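You operate a simulated robot arm through the tools that you are given. There is no shell and no other tool. Be economical: measure what you need, move in short steps, check, and stop when the job is done.

Carry out the task below with a simulated two-armed robot. There is one attempt and no reset: what you move stays moved.

TASK
Sand the rough filler on the tail cone smooth, coarse pad then fine, and wipe off the dust.
Fine: wipe with the green rag; pads and rag back where they lay.

It is judged by the outcome, as a careful person would: the job done as asked, and still so three seconds after it is handed in. It fails if anything else is knocked over, pushed out of place, dropped, spilled or broken.

THE ROBOT
Two 7-joint arms with two-finger parallel grippers on one trunk, on a base that drives. Base frame: it is fixed to the floor where the robot stands at the start and does not move with it; the origin is under the middle of the robot, x ahead of it, y to its left, z up. Units: mm, rad, N and s.
The left shoulder is at the start at [50, 161, 1148], the right one opposite. With the tool pointing down near the work surface each hand reaches from about 100 to 340 mm from the robot's upright axis, wherever it stands, measured 20 degrees to its own side. Places, roughly: rough filler [-1300, -900, 1100]; scratched filler [-1300, -900, 1100]; filler dust [-1300, -900, 1100]; glossy patch [-1300, -500, 1100]; wool pad [3750, -4250, 250]. Payload 3.43 kg a hand.
Tool frame (each hand has its own): the origin (TCP) lies between the finger pads and is the grasp point; the fingertips stand 30 mm ahead of it; z points along the fingers, y is the line along which they close. Largest opening 94 mm; finger width 28, thickness 10; the body of the gripper, 50 by 96 mm, starts 55 mm behind the TCP.
Orientation is that of the tool frame in the base frame, as a unit quaternion [x, y, z, w]. With the fingers straight down and closing along the base's y, the tool's x points along the base's -x, its y along +y and its z along -z.

THE INTERFACE
- The arms move only by the tool jog_arm. It takes "left_series", "right_series" or both (then of equal length, played together; a hand with none holds still); each is one flat list of numbers, 7 for each row, row after row: the opening, from 0 (shut) to 1 (fully open), then the shift along the tool's x, y, z in mm, then the turn, a rotation vector about the tool's x, y, z in rad. In form: [hand, tx, ty, tz, rx, ry, rz, hand, tx, ty, tz, rx, ry, rz, ...]. A call has 1 to 10 rows; each row is the pose to reach, as a shift and turn from the pose commanded when the call began, along the tool's axes at that moment. Rows are played at 5 a second. More than 50 mm and 0.15 rad between two rows, or a gripper value outside its range, and nothing of the call is played. Where a pose cannot be reached the arm comes as near as it can. A force on the tool above 40 N (or 10 N above the force at the start of the call, whichever is more), or a blocked arm, ends the call early, and 0.2 s more pass. Each finger travels about 45 mm/s and halts on what it meets, pressing with about 45 N; the grip force reading is that of the motor and also rises with nothing between the fingers. The clock runs only during rows and for 0.2 s after the last one: add rows that repeat a pose to give the fingers time. It gives the time, the measured TCP pose, the force on the tool (base axes), the opening and the grip force at its end, in the units of the frame above (readings bear some noise).
- Cameras (640 x 400 px; columns grow to the right, rows downward): "scene" is now at [123.2, -19.3, 1268.8]; the picture's right is [-0.20, -0.98, 0.00], its down [-0.59, 0.12, -0.80] and it looks along [0.78, -0.16, -0.60] (base axes); focal length 258 px, centre (320, 200). "left" rides on the left gripper at [76, -14, -102] in its tool frame; the picture's right is [0.18, 0.98, 0.00], its down [-0.75, 0.14, -0.64] and it looks along [-0.63, 0.12, 0.77] (tool axes); focal length 243 px, centre (320, 200). "right" rides on the right gripper at [76, 14, -103] in its tool frame; the picture's right is [-0.18, 0.98, 0.00], its down [-0.75, -0.14, -0.64] and it looks along [-0.63, -0.12, 0.77] (tool axes); focal length 243 px, centre (320, 200).
- capture(camera): a new picture of that camera. No time passes.
- move_column(by): slides the trunk up (or, below 0, down) by that many mm; the arms and the scene camera ride with it, the base frame stays. It gives what a move gives, with no picture.
- roll_base(legs): drives the robot by 1 to 6 legs, each [ahead, left, turn to the left] in mm, mm and rad, along the robot's own axes; the way and the turn of a leg run together, so that a leg with both is an arc; at most 1500 mm and 3.142 rad a leg. The arms and the cameras ride along, it lands a little off, and it stops where it bumps. It gives what a move gives.
- turn_head(pan, tilt): turns the head with the scene camera to pan (to the left, within 1.396 rad either way) and tilt (down, from -0.506 to 1.204), counted from straight ahead of the robot. It gives what a move gives.
- pixel_to_xyz(camera, pixels): for up to 12 pixels [column, row] of the newest picture of that camera ("zoom" is the newest enlarged one), the place [x, y, z] in the base frame of the surface seen there, good to about 2 mm. No time passes.
- close_up(camera, box): a new picture of the part [left, top, right, bottom] of that camera's present view, enlarged. No time passes.
- finish_job(): hands the job in; it is judged then, once.

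Keep the steps short. Do not move on a guess: measure, check each grasp and each placing, and mend mistakes. In all there are 80 turns and 78 pictures (those below and enlarged ones count). Leave the grippers open and the arms clear of the work at the hand-in unless told otherwise, and finish with a single line.

The tools are called after ">>>" as a command line: name --argument value ..., lists and objects as JSON in quotes. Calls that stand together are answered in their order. jog_arm: Moves the arms, as the interface text tells. Its arguments: {"type":"object","properties":{"left_series":{"type":"array","items":{"type":"number"}},"right_series":{"type":"array","items":{"type":"number"}}},"required":[]} The other tools are called the same way: move_column (by) slides the trunk up or down; roll_base (legs) drives the base; turn_head (pan, tilt) turns the head that bears the scene camera; capture (camera) takes a picture; pixel_to_xyz (camera, pixels) gives the place of the surface under pixels of a picture; close_up (camera, box) takes an enlarged picture of a part of a camera's view; finish_job () hands the job in.

At the start:

```text
clock: 0.0
left_eef_pos: [508.3, 155.7, 1018.7]
left_ee_rot: [0.001, 1.0, 0.001, 0.001]
left_contact_force: [0.3, 1.6, -0.8]
left_gripper_width: 94.0
left_grasp_force: 0.1
right_eef_pos: [302.4, -169.2, 1053.4]
right_ee_rot: [0.0, 1.0, 0.0, 0.0]
right_contact_force: [-0.6, 0.6, -0.4]
right_gripper_width: 94.0
right_grasp_force: 0.2
trunk travel left (down, up): [-175.0, 92.0]
robot x, y, heading: [-0.0, -1.9, -0.0]
head pan, tilt: [-0.204, 0.642]
```

scene: 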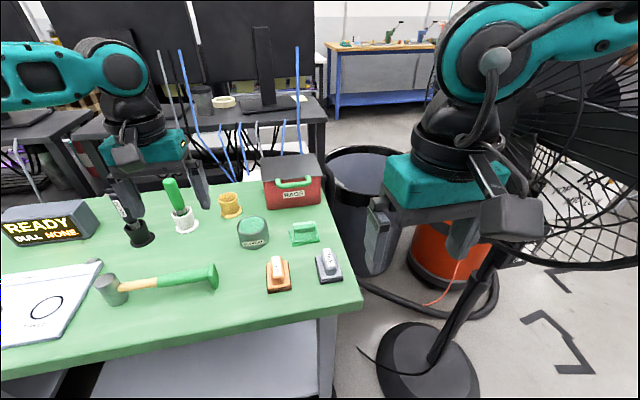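
right: 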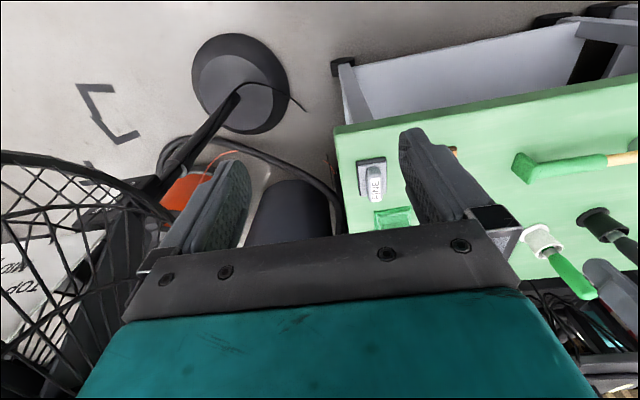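
left: 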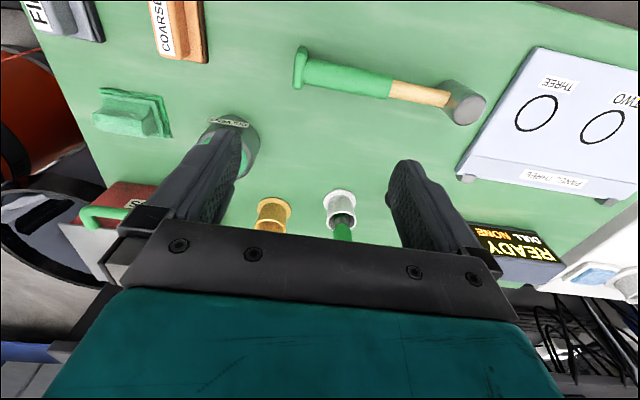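

I see an orange block near (278,273), a grey one near (328,266) and a green item near (304,233). I'll enlarge that area and measure it.

>>> close_up --camera "scene" --box '[200, 150, 360, 300]'

>>> pixel_to_xyz --camera "scene" --pixels '[[277, 262], [279, 288], [328, 256], [329, 279], [304, 228], [305, 242], [300, 290], [253, 222], [252, 240], [294, 183], [150, 283], [340, 300]]'

>>> close_up --camera "left" --box '[0, 0, 300, 190]'

```text
2.67 times, centred on (280, 225) of scene
```

zoom: 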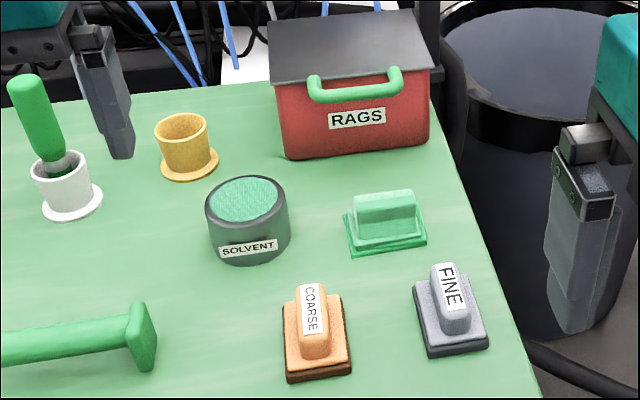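

```text
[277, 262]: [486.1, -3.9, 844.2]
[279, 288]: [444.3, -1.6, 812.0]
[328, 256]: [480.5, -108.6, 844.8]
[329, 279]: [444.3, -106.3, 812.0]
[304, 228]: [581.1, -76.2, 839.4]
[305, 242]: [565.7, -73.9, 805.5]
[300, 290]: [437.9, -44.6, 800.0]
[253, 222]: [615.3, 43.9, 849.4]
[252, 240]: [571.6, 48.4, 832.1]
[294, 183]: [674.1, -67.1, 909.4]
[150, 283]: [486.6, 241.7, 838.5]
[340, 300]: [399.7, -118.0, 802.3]
```

```text
2.11 times, centred on (150, 95) of left
```

zoom: 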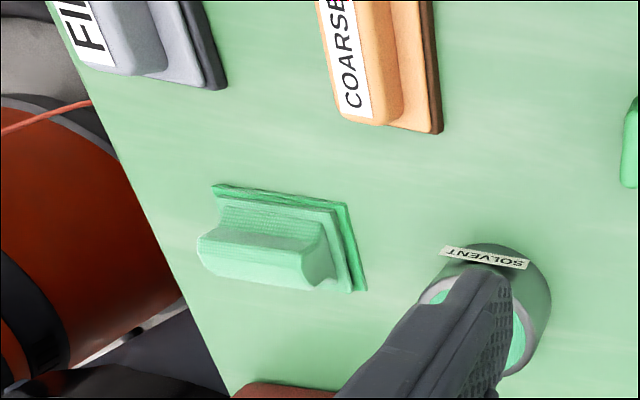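

The bench top is at z=800. Before moving, I'll look to the sides with the head and check the display.

>>> close_up --camera "scene" --box '[0, 180, 160, 280]'

>>> turn_head --pan -1.39 --tilt 0.4

>>> capture --camera "scene"

>>> turn_head --pan 1.39 --tilt 0.4

>>> capture --camera "scene"

```text
4.00 times, centred on (80, 230) of scene
```

zoom: 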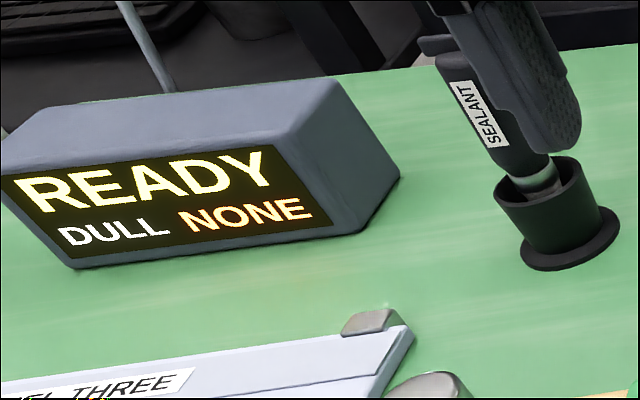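

```text
clock: 1.4
left_eef_pos: [508.9, 156.0, 1019.7]
left_ee_rot: [0.0, 1.0, 0.0, 0.001]
left_contact_force: [1.1, 0.8, 0.3]
left_gripper_width: 93.6
left_grasp_force: 0.1
right_eef_pos: [302.1, -169.2, 1053.9]
right_ee_rot: [0.0, 1.0, 0.001, 0.0]
right_contact_force: [0.3, -0.7, 0.0]
right_gripper_width: 94.0
right_grasp_force: 0.2
trunk travel left (down, up): [-175.0, 92.0]
robot x, y, heading: [0.9, -1.9, -0.003]
head pan, tilt: [-1.389, 0.4]
```

```text
71 pictures are left
```

scene: 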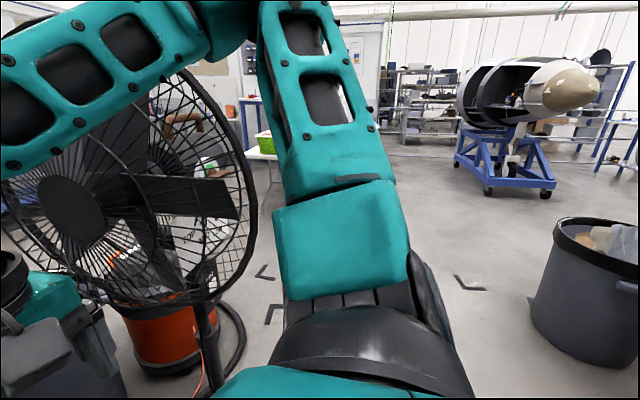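

```text
clock: 3.8
left_eef_pos: [510.8, 155.0, 1020.9]
left_ee_rot: [0.0, 1.0, 0.0, 0.0]
left_contact_force: [-0.4, 0.9, 0.0]
left_gripper_width: 94.0
left_grasp_force: 0.1
right_eef_pos: [301.9, -169.3, 1053.0]
right_ee_rot: [0.0, 1.0, 0.0, 0.0]
right_contact_force: [-0.1, 0.4, 0.5]
right_gripper_width: 94.1
right_grasp_force: 0.1
trunk travel left (down, up): [-175.0, 92.0]
robot x, y, heading: [0.1, 1.8, -0.005]
head pan, tilt: [1.389, 0.4]
```

```text
70 pictures are left
```

scene: 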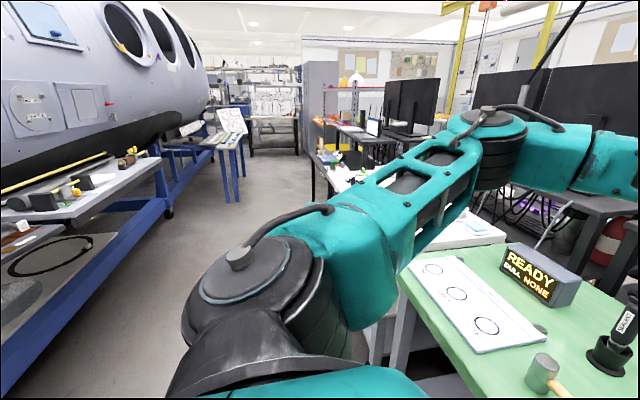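

Robot is behind the bench edge, and the aircraft is behind it on the left. First the pads: I'll look at them from the head and bring the right hand above the FINE pad, staying high.

>>> turn_head --pan -0.15 --tilt 0.8

>>> close_up --camera "scene" --box '[240, 120, 400, 220]'

>>> jog_arm --right_series '[0.6, -40, 15, 0, 0, 0, 0, 0.6, -80, 30, 0, 0, 0, 0, 0.6, -120, 45, 15, 0, 0, 0, 0.6, -150, 62, 30, 0, 0, 0, 0.6, -150, 62, 60, 0, 0, 0]'

>>> capture --camera "right"

```text
clock: 5.5
left_eef_pos: [509.1, 156.6, 1019.0]
left_ee_rot: [0.0, 1.0, 0.001, 0.0]
left_contact_force: [-0.6, 0.1, 0.3]
left_gripper_width: 93.8
left_grasp_force: 0.0
right_eef_pos: [302.0, -169.4, 1053.0]
right_ee_rot: [-0.001, 1.0, 0.001, 0.0]
right_contact_force: [-0.2, 0.2, 0.6]
right_gripper_width: 94.1
right_grasp_force: 0.1
trunk travel left (down, up): [-175.0, 92.0]
robot x, y, heading: [0.0, -0.1, -0.001]
head pan, tilt: [-0.15, 0.799]
```

```text
4.00 times, centred on (320, 170) of scene
```

zoom: 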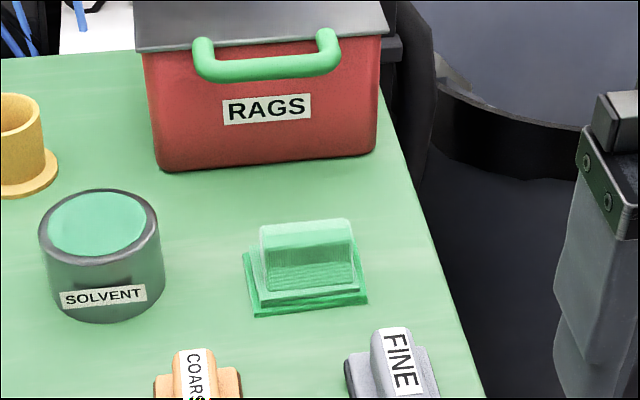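

```text
clock: 6.5
left_eef_pos: [489.6, 152.9, 1030.0]
left_ee_rot: [0.006, 1.0, -0.004, 0.012]
left_contact_force: [-1.2, -0.3, -0.5]
left_gripper_width: 94.1
left_grasp_force: 0.1
right_eef_pos: [435.9, -123.5, 1127.2]
right_ee_rot: [0.008, 0.992, 0.005, 0.122]
right_contact_force: [-0.2, -0.2, -0.6]
right_gripper_width: 56.3
right_grasp_force: 0.1
right hand out of reach, approached as far as the arm can: row 4, 5
trunk travel left (down, up): [-175.0, 92.0]
robot x, y, heading: [-3.0, -4.8, -0.015]
head pan, tilt: [-0.15, 0.799]
stopped in row 5 (right hand): the arm was blocked; the commanded pose is now the measured one
```

```text
68 pictures are left
```

right: 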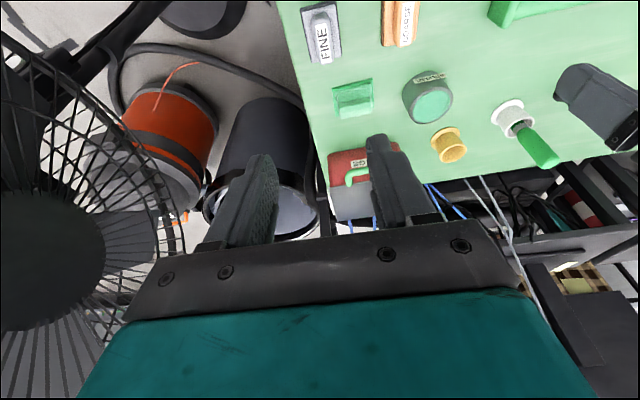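

The right arm got blocked and ended higher than commanded. I'll look right to see whether it touched the fan.

>>> turn_head --pan -0.9 --tilt 0.5

>>> capture --camera "scene"

```text
clock: 7.6
left_eef_pos: [488.6, 153.2, 1032.9]
left_ee_rot: [0.004, 1.0, -0.002, 0.013]
left_contact_force: [-0.5, 0.1, -0.1]
left_gripper_width: 94.0
left_grasp_force: 0.1
right_eef_pos: [434.4, -123.5, 1126.3]
right_ee_rot: [0.006, 0.993, 0.001, 0.121]
right_contact_force: [0.5, 0.5, 0.0]
right_gripper_width: 56.3
right_grasp_force: 0.2
trunk travel left (down, up): [-175.0, 92.0]
robot x, y, heading: [-3.5, 1.8, -0.011]
head pan, tilt: [-0.901, 0.499]
```

```text
67 pictures are left
```

scene: 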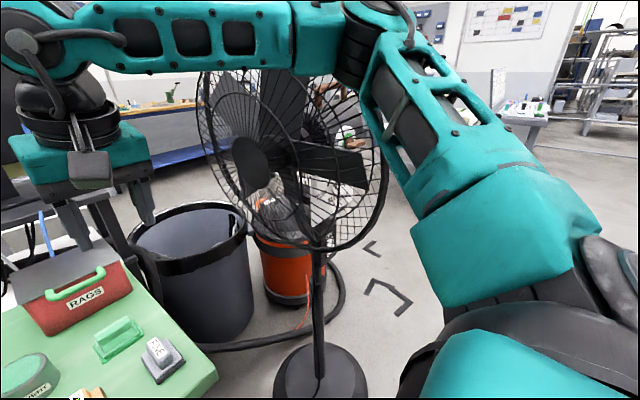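

>>> pixel_to_xyz --camera "scene" --pixels '[[245, 160], [290, 160], [333, 240], [384, 190], [205, 100], [320, 385], [345, 70], [300, 40], [180, 40], [440, 120], [290, 75], [365, 60]]'

```text
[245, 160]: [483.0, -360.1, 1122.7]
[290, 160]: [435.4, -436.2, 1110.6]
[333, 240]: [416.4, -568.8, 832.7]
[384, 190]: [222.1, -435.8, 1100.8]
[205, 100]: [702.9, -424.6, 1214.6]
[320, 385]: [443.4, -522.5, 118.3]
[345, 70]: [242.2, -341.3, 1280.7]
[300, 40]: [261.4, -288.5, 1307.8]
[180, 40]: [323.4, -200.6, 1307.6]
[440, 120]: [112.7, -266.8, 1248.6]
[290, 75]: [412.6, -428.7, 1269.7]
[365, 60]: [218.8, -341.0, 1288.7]
```

The fan cage (x 200–700, y about −360…−450, top about 1350) is right beside my right elbow at (242,−341,1280). I'll check the heights of items on the bench's left before sliding the base left, away from the fan.

>>> turn_head --pan 0.35 --tilt 0.65

>>> capture --camera "scene"

>>> capture --camera "left"

```text
clock: 9.0
left_eef_pos: [489.6, 155.0, 1032.1]
left_ee_rot: [0.004, 1.0, -0.003, 0.013]
left_contact_force: [0.4, 0.4, -0.5]
left_gripper_width: 94.1
left_grasp_force: 0.0
right_eef_pos: [436.2, -122.7, 1126.3]
right_ee_rot: [0.006, 0.993, 0.001, 0.121]
right_contact_force: [-0.1, 0.3, 0.1]
right_gripper_width: 56.4
right_grasp_force: 0.0
trunk travel left (down, up): [-175.0, 92.0]
robot x, y, heading: [-2.7, -2.6, -0.005]
head pan, tilt: [0.351, 0.649]
```

```text
66 pictures are left
```

scene: 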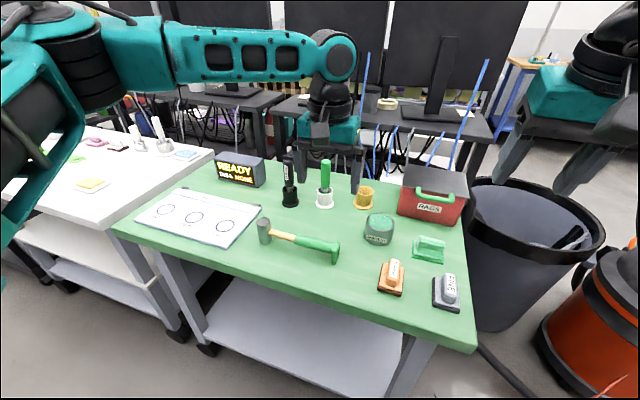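

```text
65 pictures are left
```

left: 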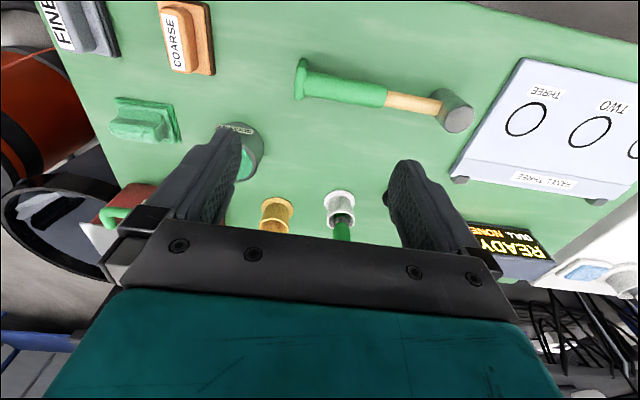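

>>> pixel_to_xyz --camera "scene" --pixels '[[325, 161], [287, 155], [238, 156], [440, 170], [475, 352], [300, 308], [118, 232], [350, 275], [395, 375], [165, 260], [275, 160], [152, 125]]'

```text
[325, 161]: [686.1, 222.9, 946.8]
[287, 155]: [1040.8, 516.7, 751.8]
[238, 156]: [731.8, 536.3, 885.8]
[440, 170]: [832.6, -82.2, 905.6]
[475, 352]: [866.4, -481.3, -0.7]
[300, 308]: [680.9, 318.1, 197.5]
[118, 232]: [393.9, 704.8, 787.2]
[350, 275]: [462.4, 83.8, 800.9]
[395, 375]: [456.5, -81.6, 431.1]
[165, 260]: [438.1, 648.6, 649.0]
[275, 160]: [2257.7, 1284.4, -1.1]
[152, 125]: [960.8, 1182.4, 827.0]
```

Tallest bench item is the green handle at z 947 (x 686); left fingertips are at about z 1000 and x 490, so sliding left is clear. Sliding base 300 mm left.

>>> roll_base --legs '[[0, 300, 0]]'

>>> turn_head --pan -0.7 --tilt 0.75

>>> capture --camera "scene"

```text
clock: 9.9
left_eef_pos: [499.1, 173.5, 1024.2]
left_ee_rot: [0.008, 1.0, -0.001, 0.006]
left_contact_force: [0.3, 0.4, 0.4]
left_gripper_width: 94.0
left_grasp_force: 0.0
right_eef_pos: [447.6, -105.3, 1133.9]
right_ee_rot: [0.013, 0.991, 0.007, 0.132]
right_contact_force: [-0.2, 0.4, 0.0]
right_gripper_width: 56.5
right_grasp_force: 0.1
trunk travel left (down, up): [-175.0, 92.0]
robot x, y, heading: [-1.0, 22.6, -0.01]
head pan, tilt: [0.351, 0.649]
stopped in leg 1: the robot was blocked; the commanded pose is now the measured one
```

```text
clock: 11.2
left_eef_pos: [498.9, 173.5, 1025.6]
left_ee_rot: [0.007, 1.0, -0.003, 0.007]
left_contact_force: [0.2, 1.0, -0.2]
left_gripper_width: 94.1
left_grasp_force: 0.2
right_eef_pos: [447.6, -105.0, 1133.9]
right_ee_rot: [0.014, 0.991, 0.005, 0.131]
right_contact_force: [0.5, -0.1, 0.1]
right_gripper_width: 56.2
right_grasp_force: 0.0
trunk travel left (down, up): [-175.0, 92.0]
robot x, y, heading: [-2.4, 19.5, -0.014]
head pan, tilt: [-0.7, 0.75]
```

```text
64 pictures are left
```

scene: 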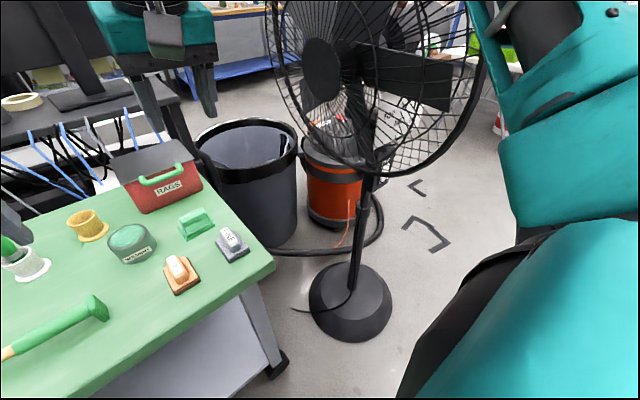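

Blocked after 22 mm. I'll look down and around to find what the robot touches.

>>> turn_head --pan 0.0 --tilt 1.2

>>> capture --camera "scene"

>>> turn_head --pan 1.2 --tilt 0.6

>>> capture --camera "scene"

```text
clock: 12.3
left_eef_pos: [499.0, 174.2, 1024.9]
left_ee_rot: [0.007, 1.0, -0.002, 0.006]
left_contact_force: [-0.3, 0.4, -0.2]
left_gripper_width: 94.0
left_grasp_force: 0.0
right_eef_pos: [448.0, -106.5, 1133.3]
right_ee_rot: [0.014, 0.991, 0.006, 0.132]
right_contact_force: [0.6, -1.0, 0.2]
right_gripper_width: 56.2
right_grasp_force: 0.1
trunk travel left (down, up): [-175.0, 92.0]
robot x, y, heading: [-0.5, 20.6, -0.017]
head pan, tilt: [0.0, 1.201]
```

```text
63 pictures are left
```

scene: 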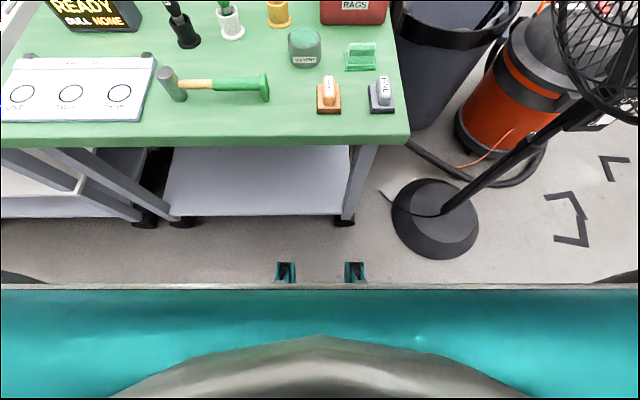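

```text
clock: 13.7
left_eef_pos: [498.5, 172.6, 1024.4]
left_ee_rot: [0.007, 1.0, -0.003, 0.006]
left_contact_force: [0.8, -0.7, -0.2]
left_gripper_width: 94.2
left_grasp_force: 0.1
right_eef_pos: [448.1, -106.4, 1135.1]
right_ee_rot: [0.013, 0.991, 0.006, 0.132]
right_contact_force: [0.2, -0.4, 0.0]
right_gripper_width: 56.5
right_grasp_force: 0.0
trunk travel left (down, up): [-175.0, 92.0]
robot x, y, heading: [-2.8, 19.7, -0.015]
head pan, tilt: [1.201, 0.6]
```

```text
62 pictures are left
```

scene: 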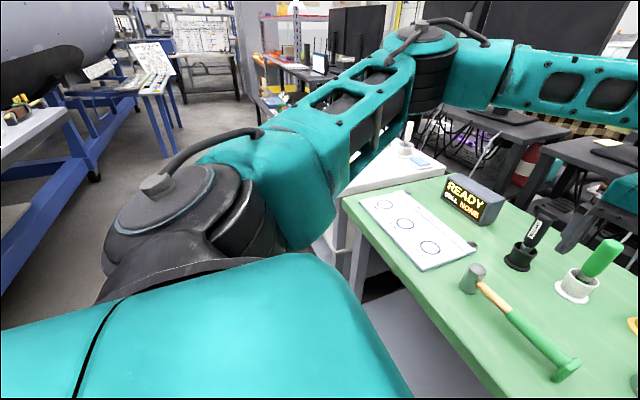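

>>> pixel_to_xyz --camera "scene" --pixels '[[5, 165], [60, 115], [95, 177], [5, 285], [60, 250], [352, 290], [345, 205], [330, 220], [420, 40], [80, 230], [410, 155], [340, 255]]'

>>> turn_head --pan -1.1 --tilt 0.3

>>> capture --camera "scene"

>>> pixel_to_xyz --camera "scene" --pixels '[[130, 200], [180, 200], [200, 150], [220, 200], [240, 200], [260, 200], [280, 200], [300, 200], [320, 200], [340, 200], [280, 100], [260, 150]]'

```text
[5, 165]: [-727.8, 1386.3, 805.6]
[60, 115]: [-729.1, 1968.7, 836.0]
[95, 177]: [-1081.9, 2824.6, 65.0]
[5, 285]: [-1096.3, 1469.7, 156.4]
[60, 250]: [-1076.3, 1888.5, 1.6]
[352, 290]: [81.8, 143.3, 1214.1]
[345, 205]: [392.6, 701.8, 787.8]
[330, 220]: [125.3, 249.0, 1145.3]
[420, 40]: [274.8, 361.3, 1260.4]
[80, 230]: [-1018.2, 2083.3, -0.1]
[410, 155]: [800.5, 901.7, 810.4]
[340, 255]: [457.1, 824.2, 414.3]
```

```text
clock: 15.8
left_eef_pos: [499.6, 174.0, 1025.4]
left_ee_rot: [0.007, 1.0, -0.002, 0.007]
left_contact_force: [0.1, -0.2, 0.3]
left_gripper_width: 93.9
left_grasp_force: 0.1
right_eef_pos: [449.1, -105.2, 1134.7]
right_ee_rot: [0.013, 0.991, 0.006, 0.131]
right_contact_force: [-0.6, 0.1, 0.1]
right_gripper_width: 56.7
right_grasp_force: 0.1
trunk travel left (down, up): [-175.0, 92.0]
robot x, y, heading: [-0.4, 21.4, -0.014]
head pan, tilt: [-1.1, 0.3]
```

```text
61 pictures are left
```

scene: 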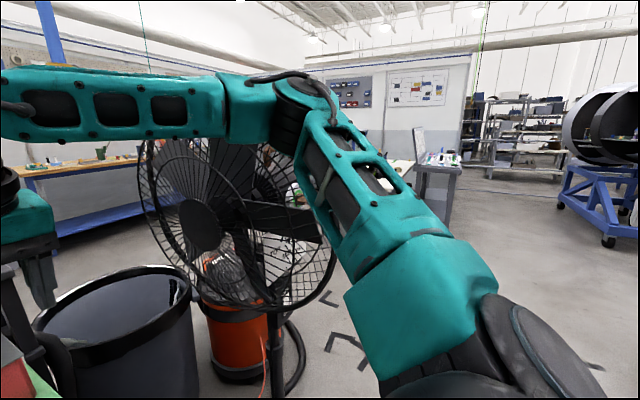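

```text
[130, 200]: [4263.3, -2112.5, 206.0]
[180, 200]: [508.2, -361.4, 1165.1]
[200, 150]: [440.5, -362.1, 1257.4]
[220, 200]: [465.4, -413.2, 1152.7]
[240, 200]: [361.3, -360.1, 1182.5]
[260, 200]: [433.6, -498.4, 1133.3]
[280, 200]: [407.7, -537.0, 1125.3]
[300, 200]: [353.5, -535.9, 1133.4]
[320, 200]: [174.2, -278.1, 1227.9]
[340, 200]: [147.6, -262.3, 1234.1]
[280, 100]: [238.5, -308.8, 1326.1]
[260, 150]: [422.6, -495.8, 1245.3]
```

Nothing visible stands to the left, and the fan has not moved. The right elbow likely grazed the cage. I'll first pull the right hand back and inward (toward the body, y+), then try a short slide again.

>>> jog_arm --right_series '[0.6, 30, 10, 0, 0, -0.1, 0, 0.6, 60, 20, 0, 0, -0.2, 0, 0.6, 90, 30, 0, 0, -0.26, 0]'

>>> roll_base --legs '[[0, 100, 0]]'

```text
clock: 16.6
left_eef_pos: [506.5, 171.4, 1020.4]
left_ee_rot: [0.007, 1.0, 0.0, 0.001]
left_contact_force: [0.7, 0.4, 0.5]
left_gripper_width: 94.0
left_grasp_force: 0.0
right_eef_pos: [371.0, -75.6, 1104.0]
right_ee_rot: [0.014, 0.968, 0.007, 0.251]
right_contact_force: [0.3, 0.8, -0.6]
right_gripper_width: 56.3
right_grasp_force: 0.1
trunk travel left (down, up): [-175.0, 92.0]
robot x, y, heading: [-1.4, 20.4, -0.01]
head pan, tilt: [-1.1, 0.3]
```

```text
clock: 17.8
left_eef_pos: [509.1, 268.7, 1019.1]
left_ee_rot: [0.007, 1.0, 0.0, 0.0]
left_contact_force: [0.8, -0.2, 0.4]
left_gripper_width: 93.8
left_grasp_force: 0.0
right_eef_pos: [372.2, 22.9, 1104.3]
right_ee_rot: [0.015, 0.968, 0.006, 0.249]
right_contact_force: [-0.6, -0.1, 0.1]
right_gripper_width: 56.5
right_grasp_force: 0.0
trunk travel left (down, up): [-175.0, 92.0]
robot x, y, heading: [-0.3, 117.8, -0.017]
head pan, tilt: [-1.1, 0.3]
```

It's free now: the slide worked. I turned the tilt the wrong way (about 0.5 rad now). Sliding another 150 mm, then straightening the right hand.

>>> roll_base --legs '[[0, 150, 0.015]]'

>>> jog_arm --right_series '[0.6, 0, 0, 0, 0, 0.13, 0, 0.6, 0, 0, 0, 0, 0.26, 0, 0.6, 0, 0, 0, 0, 0.38, 0, 0.6, 0, 0, 0, 0, 0.5, 0]'

>>> turn_head --pan -0.6 --tilt 0.8

>>> capture --camera "scene"

```text
clock: 19.2
left_eef_pos: [507.0, 426.3, 1019.2]
left_ee_rot: [0.0, 1.0, 0.0, 0.0]
left_contact_force: [0.3, -0.4, -0.5]
left_gripper_width: 94.3
left_grasp_force: 0.0
right_eef_pos: [375.0, 176.7, 1103.6]
right_ee_rot: [0.007, 0.968, 0.008, 0.25]
right_contact_force: [0.0, 0.5, 0.2]
right_gripper_width: 56.4
right_grasp_force: 0.0
trunk travel left (down, up): [-175.0, 92.0]
robot x, y, heading: [-0.8, 267.6, 0.002]
head pan, tilt: [-1.1, 0.3]
```

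```text
clock: 20.2
left_eef_pos: [507.3, 425.1, 1019.2]
left_ee_rot: [0.0, 1.0, 0.0, 0.0]
left_contact_force: [0.0, -0.6, 0.1]
left_gripper_width: 94.0
left_grasp_force: 0.1
right_eef_pos: [375.6, 176.3, 1104.0]
right_ee_rot: [0.006, 1.0, 0.01, 0.0]
right_contact_force: [0.8, -0.6, 0.1]
right_gripper_width: 56.5
right_grasp_force: 0.0
trunk travel left (down, up): [-175.0, 92.0]
robot x, y, heading: [-3.3, 270.0, 0.001]
head pan, tilt: [-1.1, 0.3]
```

```text
clock: 21.1
left_eef_pos: [506.0, 424.5, 1019.6]
left_ee_rot: [0.0, 1.0, 0.0, 0.0]
left_contact_force: [-0.2, -0.3, 0.0]
left_gripper_width: 94.2
left_grasp_force: 0.0
right_eef_pos: [373.7, 175.6, 1104.3]
right_ee_rot: [0.005, 1.0, 0.011, 0.002]
right_contact_force: [-0.1, -1.2, -0.9]
right_gripper_width: 56.4
right_grasp_force: 0.1
trunk travel left (down, up): [-175.0, 92.0]
robot x, y, heading: [-2.3, 267.4, 0.002]
head pan, tilt: [-0.6, 0.799]
```

```text
60 pictures are left
```

scene: 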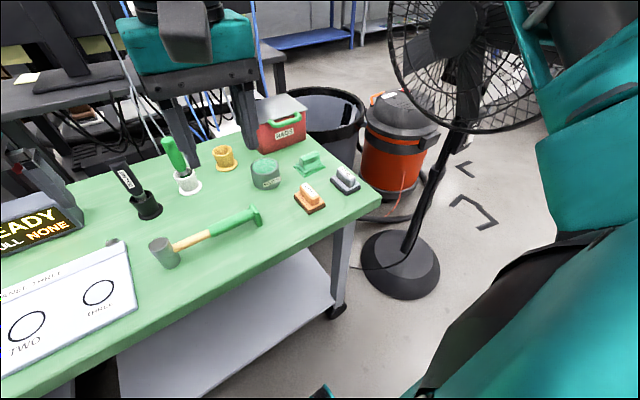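

The right hand is straight again and the fan is clear. I'll do all pads with the right hand, starting with COARSE. First I tuck the left hand back and up, lower the trunk and roll ahead 80 mm.

>>> jog_arm --left_series '[1, 45, 0, -20, 0, 0, 0, 1, 90, 0, -40, 0, 0, 0, 1, 135, 0, -60, 0, 0, 0, 1, 180, 0, -80, 0, 0, 0, 1, 200, 0, -100, 0, 0, 0]'

>>> roll_base --legs '[[80, 0, 0]]'

>>> move_column --by -100

>>> turn_head --pan -0.5 --tilt 1.0

>>> capture --camera "scene"

```text
clock: 22.3
left_eef_pos: [306.3, 425.1, 1120.6]
left_ee_rot: [-0.001, 1.0, -0.001, 0.0]
left_contact_force: [0.1, -0.3, 0.5]
left_gripper_width: 94.0
left_grasp_force: 0.1
right_eef_pos: [374.6, 176.4, 1103.9]
right_ee_rot: [0.005, 1.0, 0.01, 0.002]
right_contact_force: [-0.2, 0.3, 0.2]
right_gripper_width: 56.4
right_grasp_force: 0.0
trunk travel left (down, up): [-175.0, 92.0]
robot x, y, heading: [-4.0, 271.0, 0.002]
head pan, tilt: [-0.6, 0.799]
```

```text
clock: 23.4
left_eef_pos: [386.6, 426.4, 1119.9]
left_ee_rot: [0.0, 1.0, 0.0, 0.0]
left_contact_force: [0.0, 0.7, -0.2]
left_gripper_width: 94.3
left_grasp_force: 0.0
right_eef_pos: [454.9, 175.5, 1103.4]
right_ee_rot: [0.005, 1.0, 0.01, 0.002]
right_contact_force: [0.1, 0.3, 0.0]
right_gripper_width: 56.3
right_grasp_force: 0.1
trunk travel left (down, up): [-175.0, 92.0]
robot x, y, heading: [82.0, 268.2, 0.003]
head pan, tilt: [-0.6, 0.799]
```

```text
clock: 24.7
left_eef_pos: [386.4, 425.9, 1021.3]
left_ee_rot: [0.0, 1.0, -0.001, 0.001]
left_contact_force: [-0.2, -0.5, 0.3]
left_gripper_width: 93.9
left_grasp_force: 0.1
right_eef_pos: [453.6, 176.1, 1003.8]
right_ee_rot: [0.005, 1.0, 0.011, 0.003]
right_contact_force: [0.5, -0.2, 0.0]
right_gripper_width: 56.5
right_grasp_force: 0.1
trunk travel left (down, up): [-75.0, 192.0]
robot x, y, heading: [80.4, 267.3, 0.003]
head pan, tilt: [-0.6, 0.799]
```

```text
clock: 25.4
left_eef_pos: [387.1, 425.6, 1020.4]
left_ee_rot: [0.0, 1.0, -0.001, -0.001]
left_contact_force: [-0.7, 1.9, 0.1]
left_gripper_width: 93.9
left_grasp_force: 0.1
right_eef_pos: [454.6, 175.3, 1003.8]
right_ee_rot: [0.006, 1.0, 0.01, 0.002]
right_contact_force: [0.2, -0.3, 0.3]
right_gripper_width: 56.3
right_grasp_force: 0.1
trunk travel left (down, up): [-75.0, 192.0]
robot x, y, heading: [79.0, 268.6, 0.001]
head pan, tilt: [-0.499, 1.0]
```

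```text
59 pictures are left
```

scene: 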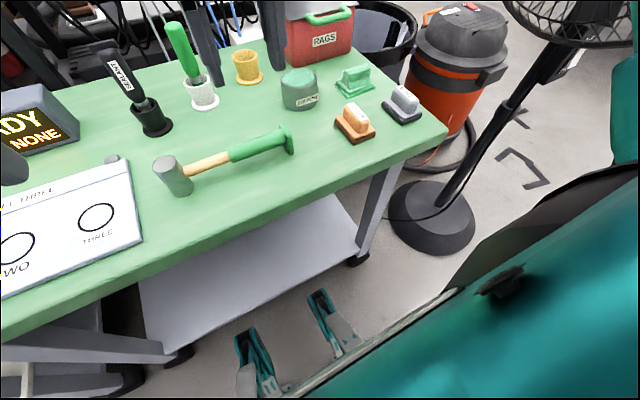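

Moving the right hand over the COARSE pad at constant height, with its elbow watched.

>>> jog_arm --right_series '[0.6, 0, -45, 0, 0, 0, 0, 0.6, -5, -90, 0, 0, 0, 0, 0.6, -10, -135, 0, 0, 0, 0, 0.6, -10, -178, 0, 0, 0, 0, 0.6, -10, -178, 20, 0, 0, 0]'

>>> capture --camera "right"

>>> capture --camera "scene"

```text
clock: 26.6
left_eef_pos: [387.8, 425.1, 1020.0]
left_ee_rot: [0.0, 1.0, 0.0, 0.0]
left_contact_force: [0.0, -0.2, 0.8]
left_gripper_width: 93.9
left_grasp_force: 0.0
right_eef_pos: [461.7, -2.1, 981.1]
right_ee_rot: [0.006, 1.0, 0.011, 0.003]
right_contact_force: [0.5, 0.3, 0.1]
right_gripper_width: 56.1
right_grasp_force: 0.0
trunk travel left (down, up): [-75.0, 192.0]
robot x, y, heading: [79.2, 267.7, 0.003]
head pan, tilt: [-0.499, 1.0]
```

```text
58 pictures are left
```

right: 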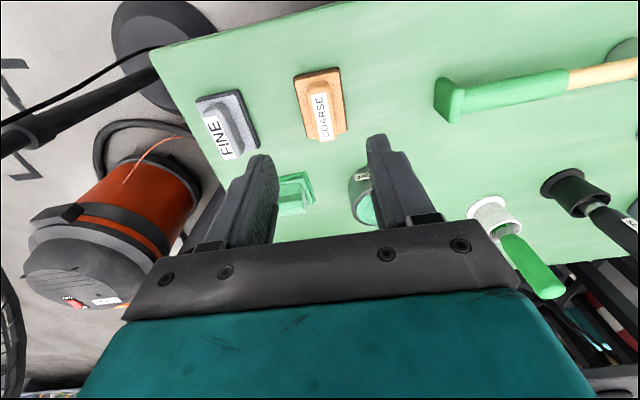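

```text
57 pictures are left
```

scene: 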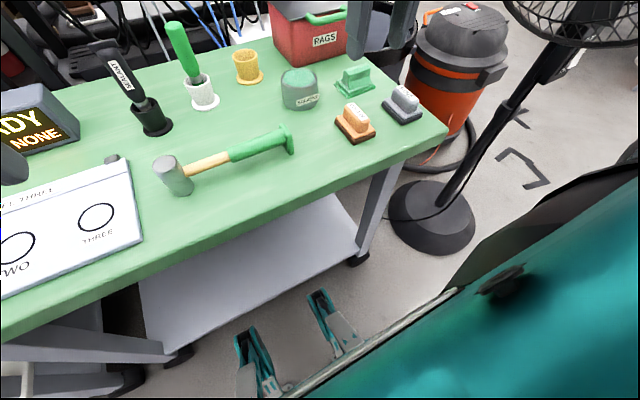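

>>> close_up --camera "right" --box '[180, 50, 380, 175]'

>>> pixel_to_xyz --camera "right" --pixels '[[298, 75], [340, 70], [303, 140], [346, 133], [312, 80], [330, 78], [310, 110], [330, 107], [312, 138], [333, 134], [320, 100], [322, 130]]'

```text
3.20 times, centred on (280, 112) of right
```

zoom: 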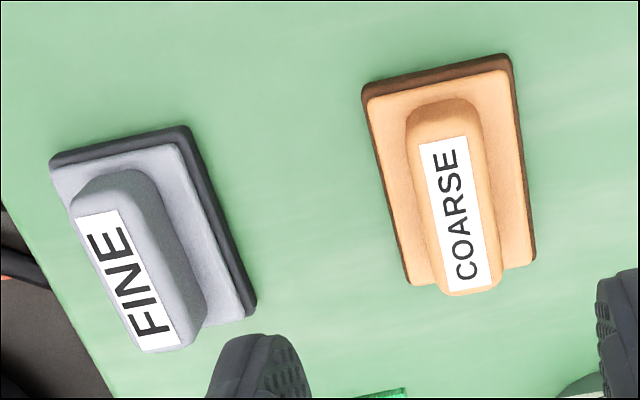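

```text
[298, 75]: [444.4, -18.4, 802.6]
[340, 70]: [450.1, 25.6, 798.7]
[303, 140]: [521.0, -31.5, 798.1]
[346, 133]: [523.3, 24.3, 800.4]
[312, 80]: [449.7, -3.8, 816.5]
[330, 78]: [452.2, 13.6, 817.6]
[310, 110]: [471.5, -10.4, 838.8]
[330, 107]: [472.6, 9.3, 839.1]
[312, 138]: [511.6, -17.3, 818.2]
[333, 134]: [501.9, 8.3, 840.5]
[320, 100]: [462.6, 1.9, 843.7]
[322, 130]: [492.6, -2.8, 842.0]
```

>>> pixel_to_xyz --camera "zoom" --pixels '[[374, 102], [504, 74], [526, 256], [412, 278], [430, 140], [470, 135], [450, 284], [490, 278], [445, 110], [462, 205], [95, 205], [150, 330]]'

```text
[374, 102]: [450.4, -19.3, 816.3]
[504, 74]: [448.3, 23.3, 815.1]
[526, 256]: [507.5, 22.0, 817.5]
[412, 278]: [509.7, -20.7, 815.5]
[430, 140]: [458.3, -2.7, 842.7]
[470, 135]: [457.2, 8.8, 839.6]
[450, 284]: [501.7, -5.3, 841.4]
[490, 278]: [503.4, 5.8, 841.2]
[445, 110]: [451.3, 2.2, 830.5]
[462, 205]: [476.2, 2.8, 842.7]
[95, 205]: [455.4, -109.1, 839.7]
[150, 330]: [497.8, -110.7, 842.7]
```

COARSE pad centre (479, 1.5), plate top z 816, handle top 843, aligned with x; FINE is centred at about (477,−110). Descending onto the COARSE handle and closing.

>>> jog_arm --right_series '[0.6, -17, 3, 40, 0, 0, 0, 0.6, -17, 3, 80, 0, 0, 0, 0.6, -17, 3, 110, 0, 0, 0, 0.6, -17, 3, 130, 0, 0, 0, 0.6, -17, 3, 131, 0, 0, 0]'

>>> capture --camera "right"

```text
clock: 27.8
left_eef_pos: [387.0, 424.9, 1020.4]
left_ee_rot: [-0.001, 1.0, 0.0, 0.0]
left_contact_force: [0.0, 0.4, -0.3]
left_gripper_width: 94.0
left_grasp_force: 0.1
right_eef_pos: [480.8, 3.8, 849.9]
right_ee_rot: [0.006, 1.0, 0.011, 0.001]
right_contact_force: [-0.1, -0.8, 0.1]
right_gripper_width: 56.4
right_grasp_force: 0.0
trunk travel left (down, up): [-75.0, 192.0]
robot x, y, heading: [81.9, 271.2, -0.0]
head pan, tilt: [-0.499, 1.0]
```

```text
55 pictures are left
```

right: 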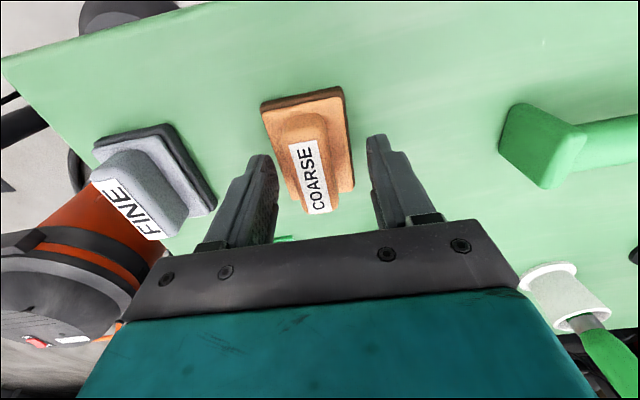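

The fingers straddle the handle. Closing and lifting a little.

>>> jog_arm --right_series '[0, 0, 0, 0, 0, 0, 0, 0, 0, 0, 0, 0, 0, 0, 0, 0, 0, 0, 0, 0, 0, 0, 0, 0, 0, 0, 0, 0, 0, 0, 0, 0, 0, 0, 0, 0, 0, 0, -30, 0, 0, 0, 0, 0, 0, -70, 0, 0, 0]'

>>> capture --camera "right"

```text
clock: 29.4
left_eef_pos: [387.1, 425.9, 1020.5]
left_ee_rot: [0.0, 1.0, 0.0, 0.0]
left_contact_force: [-0.2, 0.4, -0.6]
left_gripper_width: 94.0
left_grasp_force: 0.0
right_eef_pos: [479.9, 2.9, 920.1]
right_ee_rot: [0.006, 1.0, 0.01, 0.002]
right_contact_force: [0.0, -0.8, -0.9]
right_gripper_width: 23.2
right_grasp_force: 44.8
trunk travel left (down, up): [-75.0, 192.0]
robot x, y, heading: [75.8, 270.1, 0.004]
head pan, tilt: [-0.499, 1.0]
```

```text
54 pictures are left
```

right: 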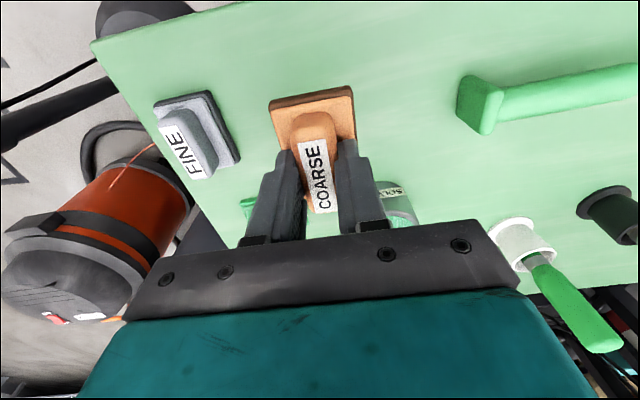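

The pad is held (23 mm, 45 N); its sanding face is 50 mm ahead of the TCP. Raising, tucking in, backing off 350 mm and looking right.

>>> jog_arm --right_series '[0, 0, 0, -40, 0, 0, 0, 0, 0, 0, -80, 0, 0, 0, 0, 0, 45, -100, 0, 0, 0, 0, 30, 90, -110, 0, 0, 0, 0, 60, 130, -120, 0, 0, 0, 0, 100, 150, -120, 0, 0, 0]'

>>> roll_base --legs '[[-350, 0, 0]]'

>>> turn_head --pan -1.39 --tilt 0.45

>>> capture --camera "scene"

```text
refused: row 4 steps farther than a row can; nothing moved
```

```text
clock: 31.7
left_eef_pos: [34.9, 424.3, 1020.0]
left_ee_rot: [-0.001, 1.0, -0.001, 0.0]
left_contact_force: [-0.5, 0.8, 0.1]
left_gripper_width: 93.9
left_grasp_force: 0.0
right_eef_pos: [129.8, 1.4, 920.0]
right_ee_rot: [0.004, 1.0, 0.011, 0.002]
right_contact_force: [-0.2, 0.0, -0.1]
right_gripper_width: 22.9
right_grasp_force: 45.0
trunk travel left (down, up): [-75.0, 192.0]
robot x, y, heading: [-268.9, 268.4, 0.003]
head pan, tilt: [-0.499, 1.0]
```

```text
clock: 32.9
left_eef_pos: [34.7, 424.6, 1020.9]
left_ee_rot: [-0.002, 1.0, 0.0, 0.0]
left_contact_force: [0.6, -0.4, -0.5]
left_gripper_width: 94.1
left_grasp_force: 0.1
right_eef_pos: [128.9, 1.5, 920.7]
right_ee_rot: [0.005, 1.0, 0.011, 0.002]
right_contact_force: [-0.5, 0.5, -0.5]
right_gripper_width: 23.0
right_grasp_force: 45.0
trunk travel left (down, up): [-75.0, 192.0]
robot x, y, heading: [-270.3, 268.2, 0.006]
head pan, tilt: [-1.389, 0.45]
```

```text
53 pictures are left
```

scene: 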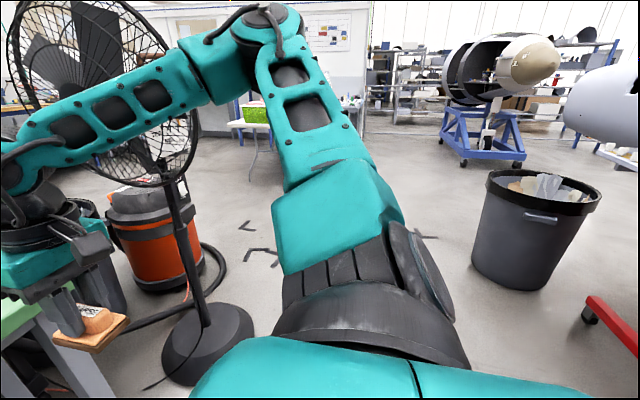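

The arm call was refused, but the backing was harmless (pad was already lifted). The tail cone shows at the right edge (600,110). Measuring it, the bin and the red leg.

>>> pixel_to_xyz --camera "scene" --pixels '[[575, 110], [600, 80], [600, 120], [630, 100], [630, 150], [540, 195], [530, 285], [590, 310], [620, 340], [205, 350], [245, 255], [460, 160]]'

>>> jog_arm --right_series '[0, 0, 0, -40, 0, 0, 0, 0, 0, 0, -80, 0, 0, 0, 0, 0, 40, -90, 0, 0, 0, 0, 20, 80, -100, 0, 0, 0, 0, 40, 115, -110, 0, 0, 0, 0, 70, 140, -110, 0, 0, 0]'

```text
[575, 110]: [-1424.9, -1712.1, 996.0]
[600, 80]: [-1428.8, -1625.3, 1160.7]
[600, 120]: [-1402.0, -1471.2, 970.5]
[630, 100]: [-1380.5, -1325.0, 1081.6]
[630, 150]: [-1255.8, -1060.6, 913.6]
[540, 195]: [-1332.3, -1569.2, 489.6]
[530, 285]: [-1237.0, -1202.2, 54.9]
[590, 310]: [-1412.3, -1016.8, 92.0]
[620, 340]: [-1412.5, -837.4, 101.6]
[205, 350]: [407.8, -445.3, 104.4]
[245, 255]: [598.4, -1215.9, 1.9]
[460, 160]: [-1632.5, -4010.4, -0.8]
```

```text
clock: 34.3
left_eef_pos: [35.6, 426.1, 1020.5]
left_ee_rot: [-0.002, 1.0, -0.001, 0.0]
left_contact_force: [0.2, -0.3, 0.0]
left_gripper_width: 93.9
left_grasp_force: 0.0
right_eef_pos: [59.7, 140.9, 1033.1]
right_ee_rot: [0.005, 1.0, 0.009, 0.002]
right_contact_force: [0.4, 0.3, -1.1]
right_gripper_width: 22.9
right_grasp_force: 45.2
trunk travel left (down, up): [-75.0, 192.0]
robot x, y, heading: [-268.2, 269.5, 0.006]
head pan, tilt: [-1.389, 0.45]
```

The cone runs along y near x≈−1300…−1400, so I must face −x. There's room to turn here; turning right 90° and looking right-ahead.

>>> roll_base --legs '[[0, 0, -1.571]]'

>>> turn_head --pan -0.8 --tilt 0.3

>>> capture --camera "scene"

```text
clock: 38.5
left_eef_pos: [-110.2, -35.8, 1020.1]
left_ee_rot: [0.7, 0.714, 0.0, 0.001]
left_contact_force: [-0.9, -0.2, -0.2]
left_gripper_width: 93.9
left_grasp_force: 0.1
right_eef_pos: [-395.0, -65.5, 1032.7]
right_ee_rot: [0.705, 0.709, 0.006, 0.009]
right_contact_force: [-0.6, -0.1, -0.2]
right_gripper_width: 23.0
right_grasp_force: 45.1
trunk travel left (down, up): [-75.0, 192.0]
robot x, y, heading: [-269.0, 269.6, -1.547]
head pan, tilt: [-1.389, 0.45]
```

```text
clock: 39.5
left_eef_pos: [-111.6, -36.1, 1019.8]
left_ee_rot: [0.7, 0.714, 0.0, 0.0]
left_contact_force: [1.0, 0.0, 0.1]
left_gripper_width: 94.1
left_grasp_force: 0.1
right_eef_pos: [-395.5, -65.9, 1032.6]
right_ee_rot: [0.705, 0.709, 0.005, 0.01]
right_contact_force: [0.6, -0.2, 0.5]
right_gripper_width: 22.9
right_grasp_force: 45.1
trunk travel left (down, up): [-75.0, 192.0]
robot x, y, heading: [-270.2, 265.7, -1.548]
head pan, tilt: [-0.799, 0.3]
```

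```text
52 pictures are left
```

scene: 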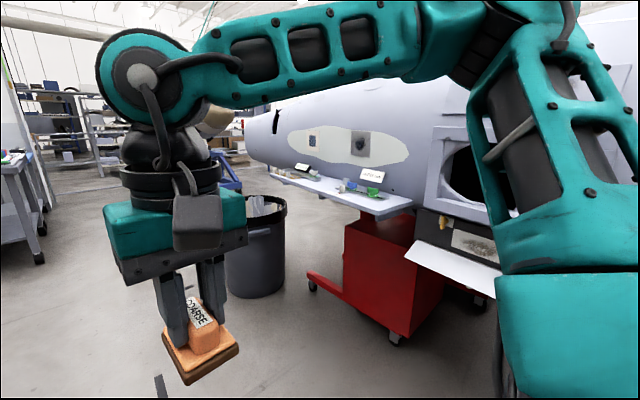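

The cone has a pale area with two dark spots at (312,141) and (360,144), with a shelf on a red cart beneath. Enlarging and measuring.

>>> close_up --camera "scene" --box '[230, 90, 430, 215]'

>>> pixel_to_xyz --camera "scene" --pixels '[[312, 141], [360, 144], [360, 115], [380, 150], [345, 200], [395, 215], [410, 203], [280, 178], [320, 280], [440, 265], [480, 265], [370, 320]]'

```text
3.20 times, centred on (330, 152) of scene
```

zoom: 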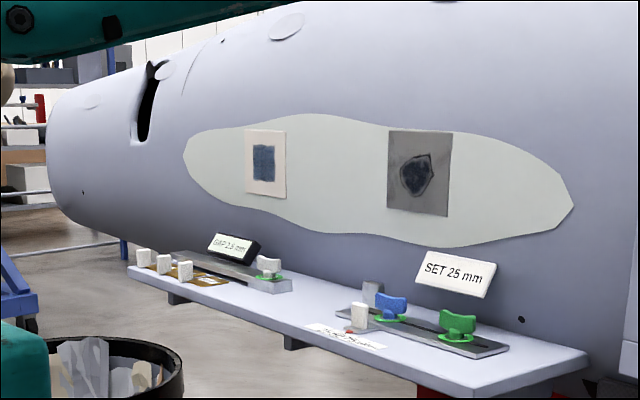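

```text
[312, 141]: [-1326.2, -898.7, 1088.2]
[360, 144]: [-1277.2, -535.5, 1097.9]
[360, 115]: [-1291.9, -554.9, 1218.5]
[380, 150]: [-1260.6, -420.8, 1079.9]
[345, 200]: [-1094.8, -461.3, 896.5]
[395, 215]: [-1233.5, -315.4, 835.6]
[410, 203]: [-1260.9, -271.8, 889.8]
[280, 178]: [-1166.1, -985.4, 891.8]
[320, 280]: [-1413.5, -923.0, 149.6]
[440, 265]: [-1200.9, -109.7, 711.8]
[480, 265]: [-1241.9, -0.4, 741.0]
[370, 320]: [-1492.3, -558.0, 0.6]
```

The rough filler is the dark square at (−1326,−899,1088); the other at y≈−535 is the glossy patch. The shelf in front is at z≈890. The floor lane x≈−270 is clear, so I drive ahead to y≈−1000, turn to face −x, and look.

>>> roll_base --legs '[[1265, 0, 0], [0, 0, -1.594]]'

>>> turn_head --pan 0.0 --tilt 0.35

>>> capture --camera "scene"

```text
clock: 49.7
left_eef_pos: [-555.3, -1149.3, 1020.9]
left_ee_rot: [1.0, 0.001, 0.0, 0.0]
left_contact_force: [0.2, 0.1, 0.6]
left_gripper_width: 94.2
left_grasp_force: 0.1
right_eef_pos: [-579.5, -864.5, 1032.6]
right_ee_rot: [1.0, -0.005, -0.003, 0.01]
right_contact_force: [-0.5, -0.8, -1.2]
right_gripper_width: 22.6
right_grasp_force: 44.1
trunk travel left (down, up): [-75.0, 192.0]
robot x, y, heading: [-246.9, -994.2, -3.138]
head pan, tilt: [-0.799, 0.3]
```

```text
clock: 50.8
left_eef_pos: [-556.0, -1149.6, 1020.7]
left_ee_rot: [1.0, 0.001, 0.001, 0.0]
left_contact_force: [0.7, -0.6, -0.2]
left_gripper_width: 94.1
left_grasp_force: 0.1
right_eef_pos: [-580.2, -864.0, 1032.2]
right_ee_rot: [1.0, -0.006, -0.002, 0.011]
right_contact_force: [-0.5, 0.0, 0.0]
right_gripper_width: 22.9
right_grasp_force: 45.2
trunk travel left (down, up): [-75.0, 192.0]
robot x, y, heading: [-249.9, -996.8, -3.136]
head pan, tilt: [0.0, 0.351]
```

```text
50 pictures are left
```

scene: 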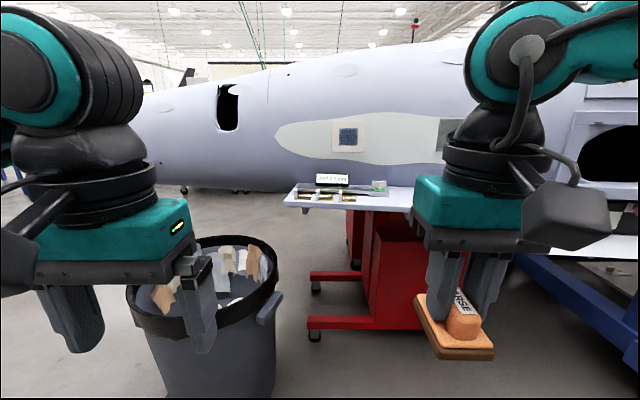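

The bin stands ahead on the left. Measuring bin, cart feet, shelf items and the filler.

>>> pixel_to_xyz --camera "scene" --pixels '[[205, 240], [272, 262], [180, 320], [270, 300], [315, 285], [315, 325], [290, 200], [333, 178], [378, 185], [348, 136], [333, 122], [362, 150]]'

>>> close_up --camera "scene" --box '[270, 100, 430, 220]'

```text
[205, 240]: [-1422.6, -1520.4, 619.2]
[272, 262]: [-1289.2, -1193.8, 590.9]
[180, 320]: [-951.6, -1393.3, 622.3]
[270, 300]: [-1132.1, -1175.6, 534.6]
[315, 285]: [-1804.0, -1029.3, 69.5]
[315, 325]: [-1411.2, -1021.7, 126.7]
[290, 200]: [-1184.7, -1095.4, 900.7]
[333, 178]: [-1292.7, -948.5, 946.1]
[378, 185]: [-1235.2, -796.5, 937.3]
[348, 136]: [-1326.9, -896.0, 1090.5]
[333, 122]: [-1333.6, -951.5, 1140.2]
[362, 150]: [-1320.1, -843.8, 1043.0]
```

```text
3.33 times, centred on (350, 160) of scene
```

zoom: 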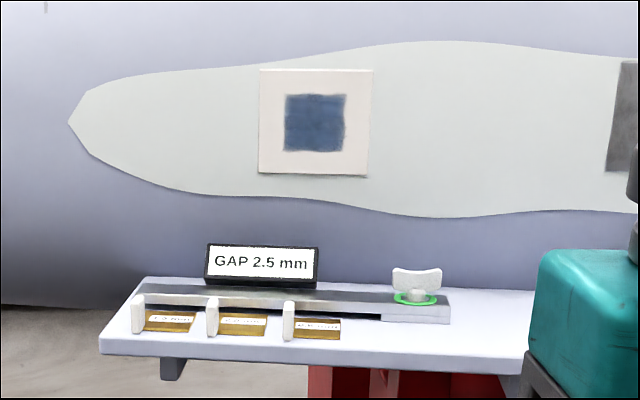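

Bin rim spans x −950…−1420, y −1175…−1600, z 620. Standing at (−740,−945) keeps clear of it. Raising the trunk 100 mm and driving in.

>>> move_column --by 100

>>> roll_base --legs '[[490, -50, 0]]'

>>> capture --camera "scene"

```text
clock: 52.1
left_eef_pos: [-555.0, -1149.8, 1120.5]
left_ee_rot: [1.0, 0.001, 0.0, 0.0]
left_contact_force: [-0.3, -0.2, -0.4]
left_gripper_width: 93.4
left_grasp_force: 0.0
right_eef_pos: [-579.4, -864.4, 1133.8]
right_ee_rot: [1.0, -0.006, -0.001, 0.01]
right_contact_force: [0.7, -0.3, -0.7]
right_gripper_width: 22.9
right_grasp_force: 45.4
trunk travel left (down, up): [-175.0, 92.0]
robot x, y, heading: [-251.1, -993.7, -3.136]
head pan, tilt: [0.0, 0.351]
```

```text
clock: 55.1
left_eef_pos: [-1049.6, -1100.1, 1120.2]
left_ee_rot: [1.0, 0.0, 0.0, 0.0]
left_contact_force: [0.4, -0.1, -0.6]
left_gripper_width: 94.0
left_grasp_force: 0.1
right_eef_pos: [-1072.2, -814.8, 1133.5]
right_ee_rot: [1.0, -0.006, -0.001, 0.01]
right_contact_force: [-0.4, 0.7, -0.9]
right_gripper_width: 22.9
right_grasp_force: 44.8
trunk travel left (down, up): [-175.0, 92.0]
robot x, y, heading: [-740.7, -941.6, -3.142]
head pan, tilt: [0.0, 0.351]
```

```text
48 pictures are left
```

scene: 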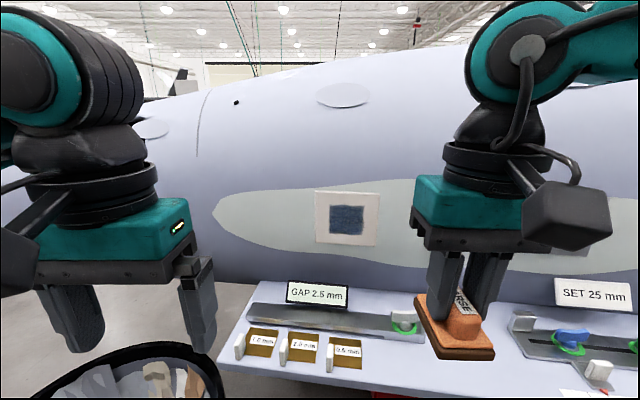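

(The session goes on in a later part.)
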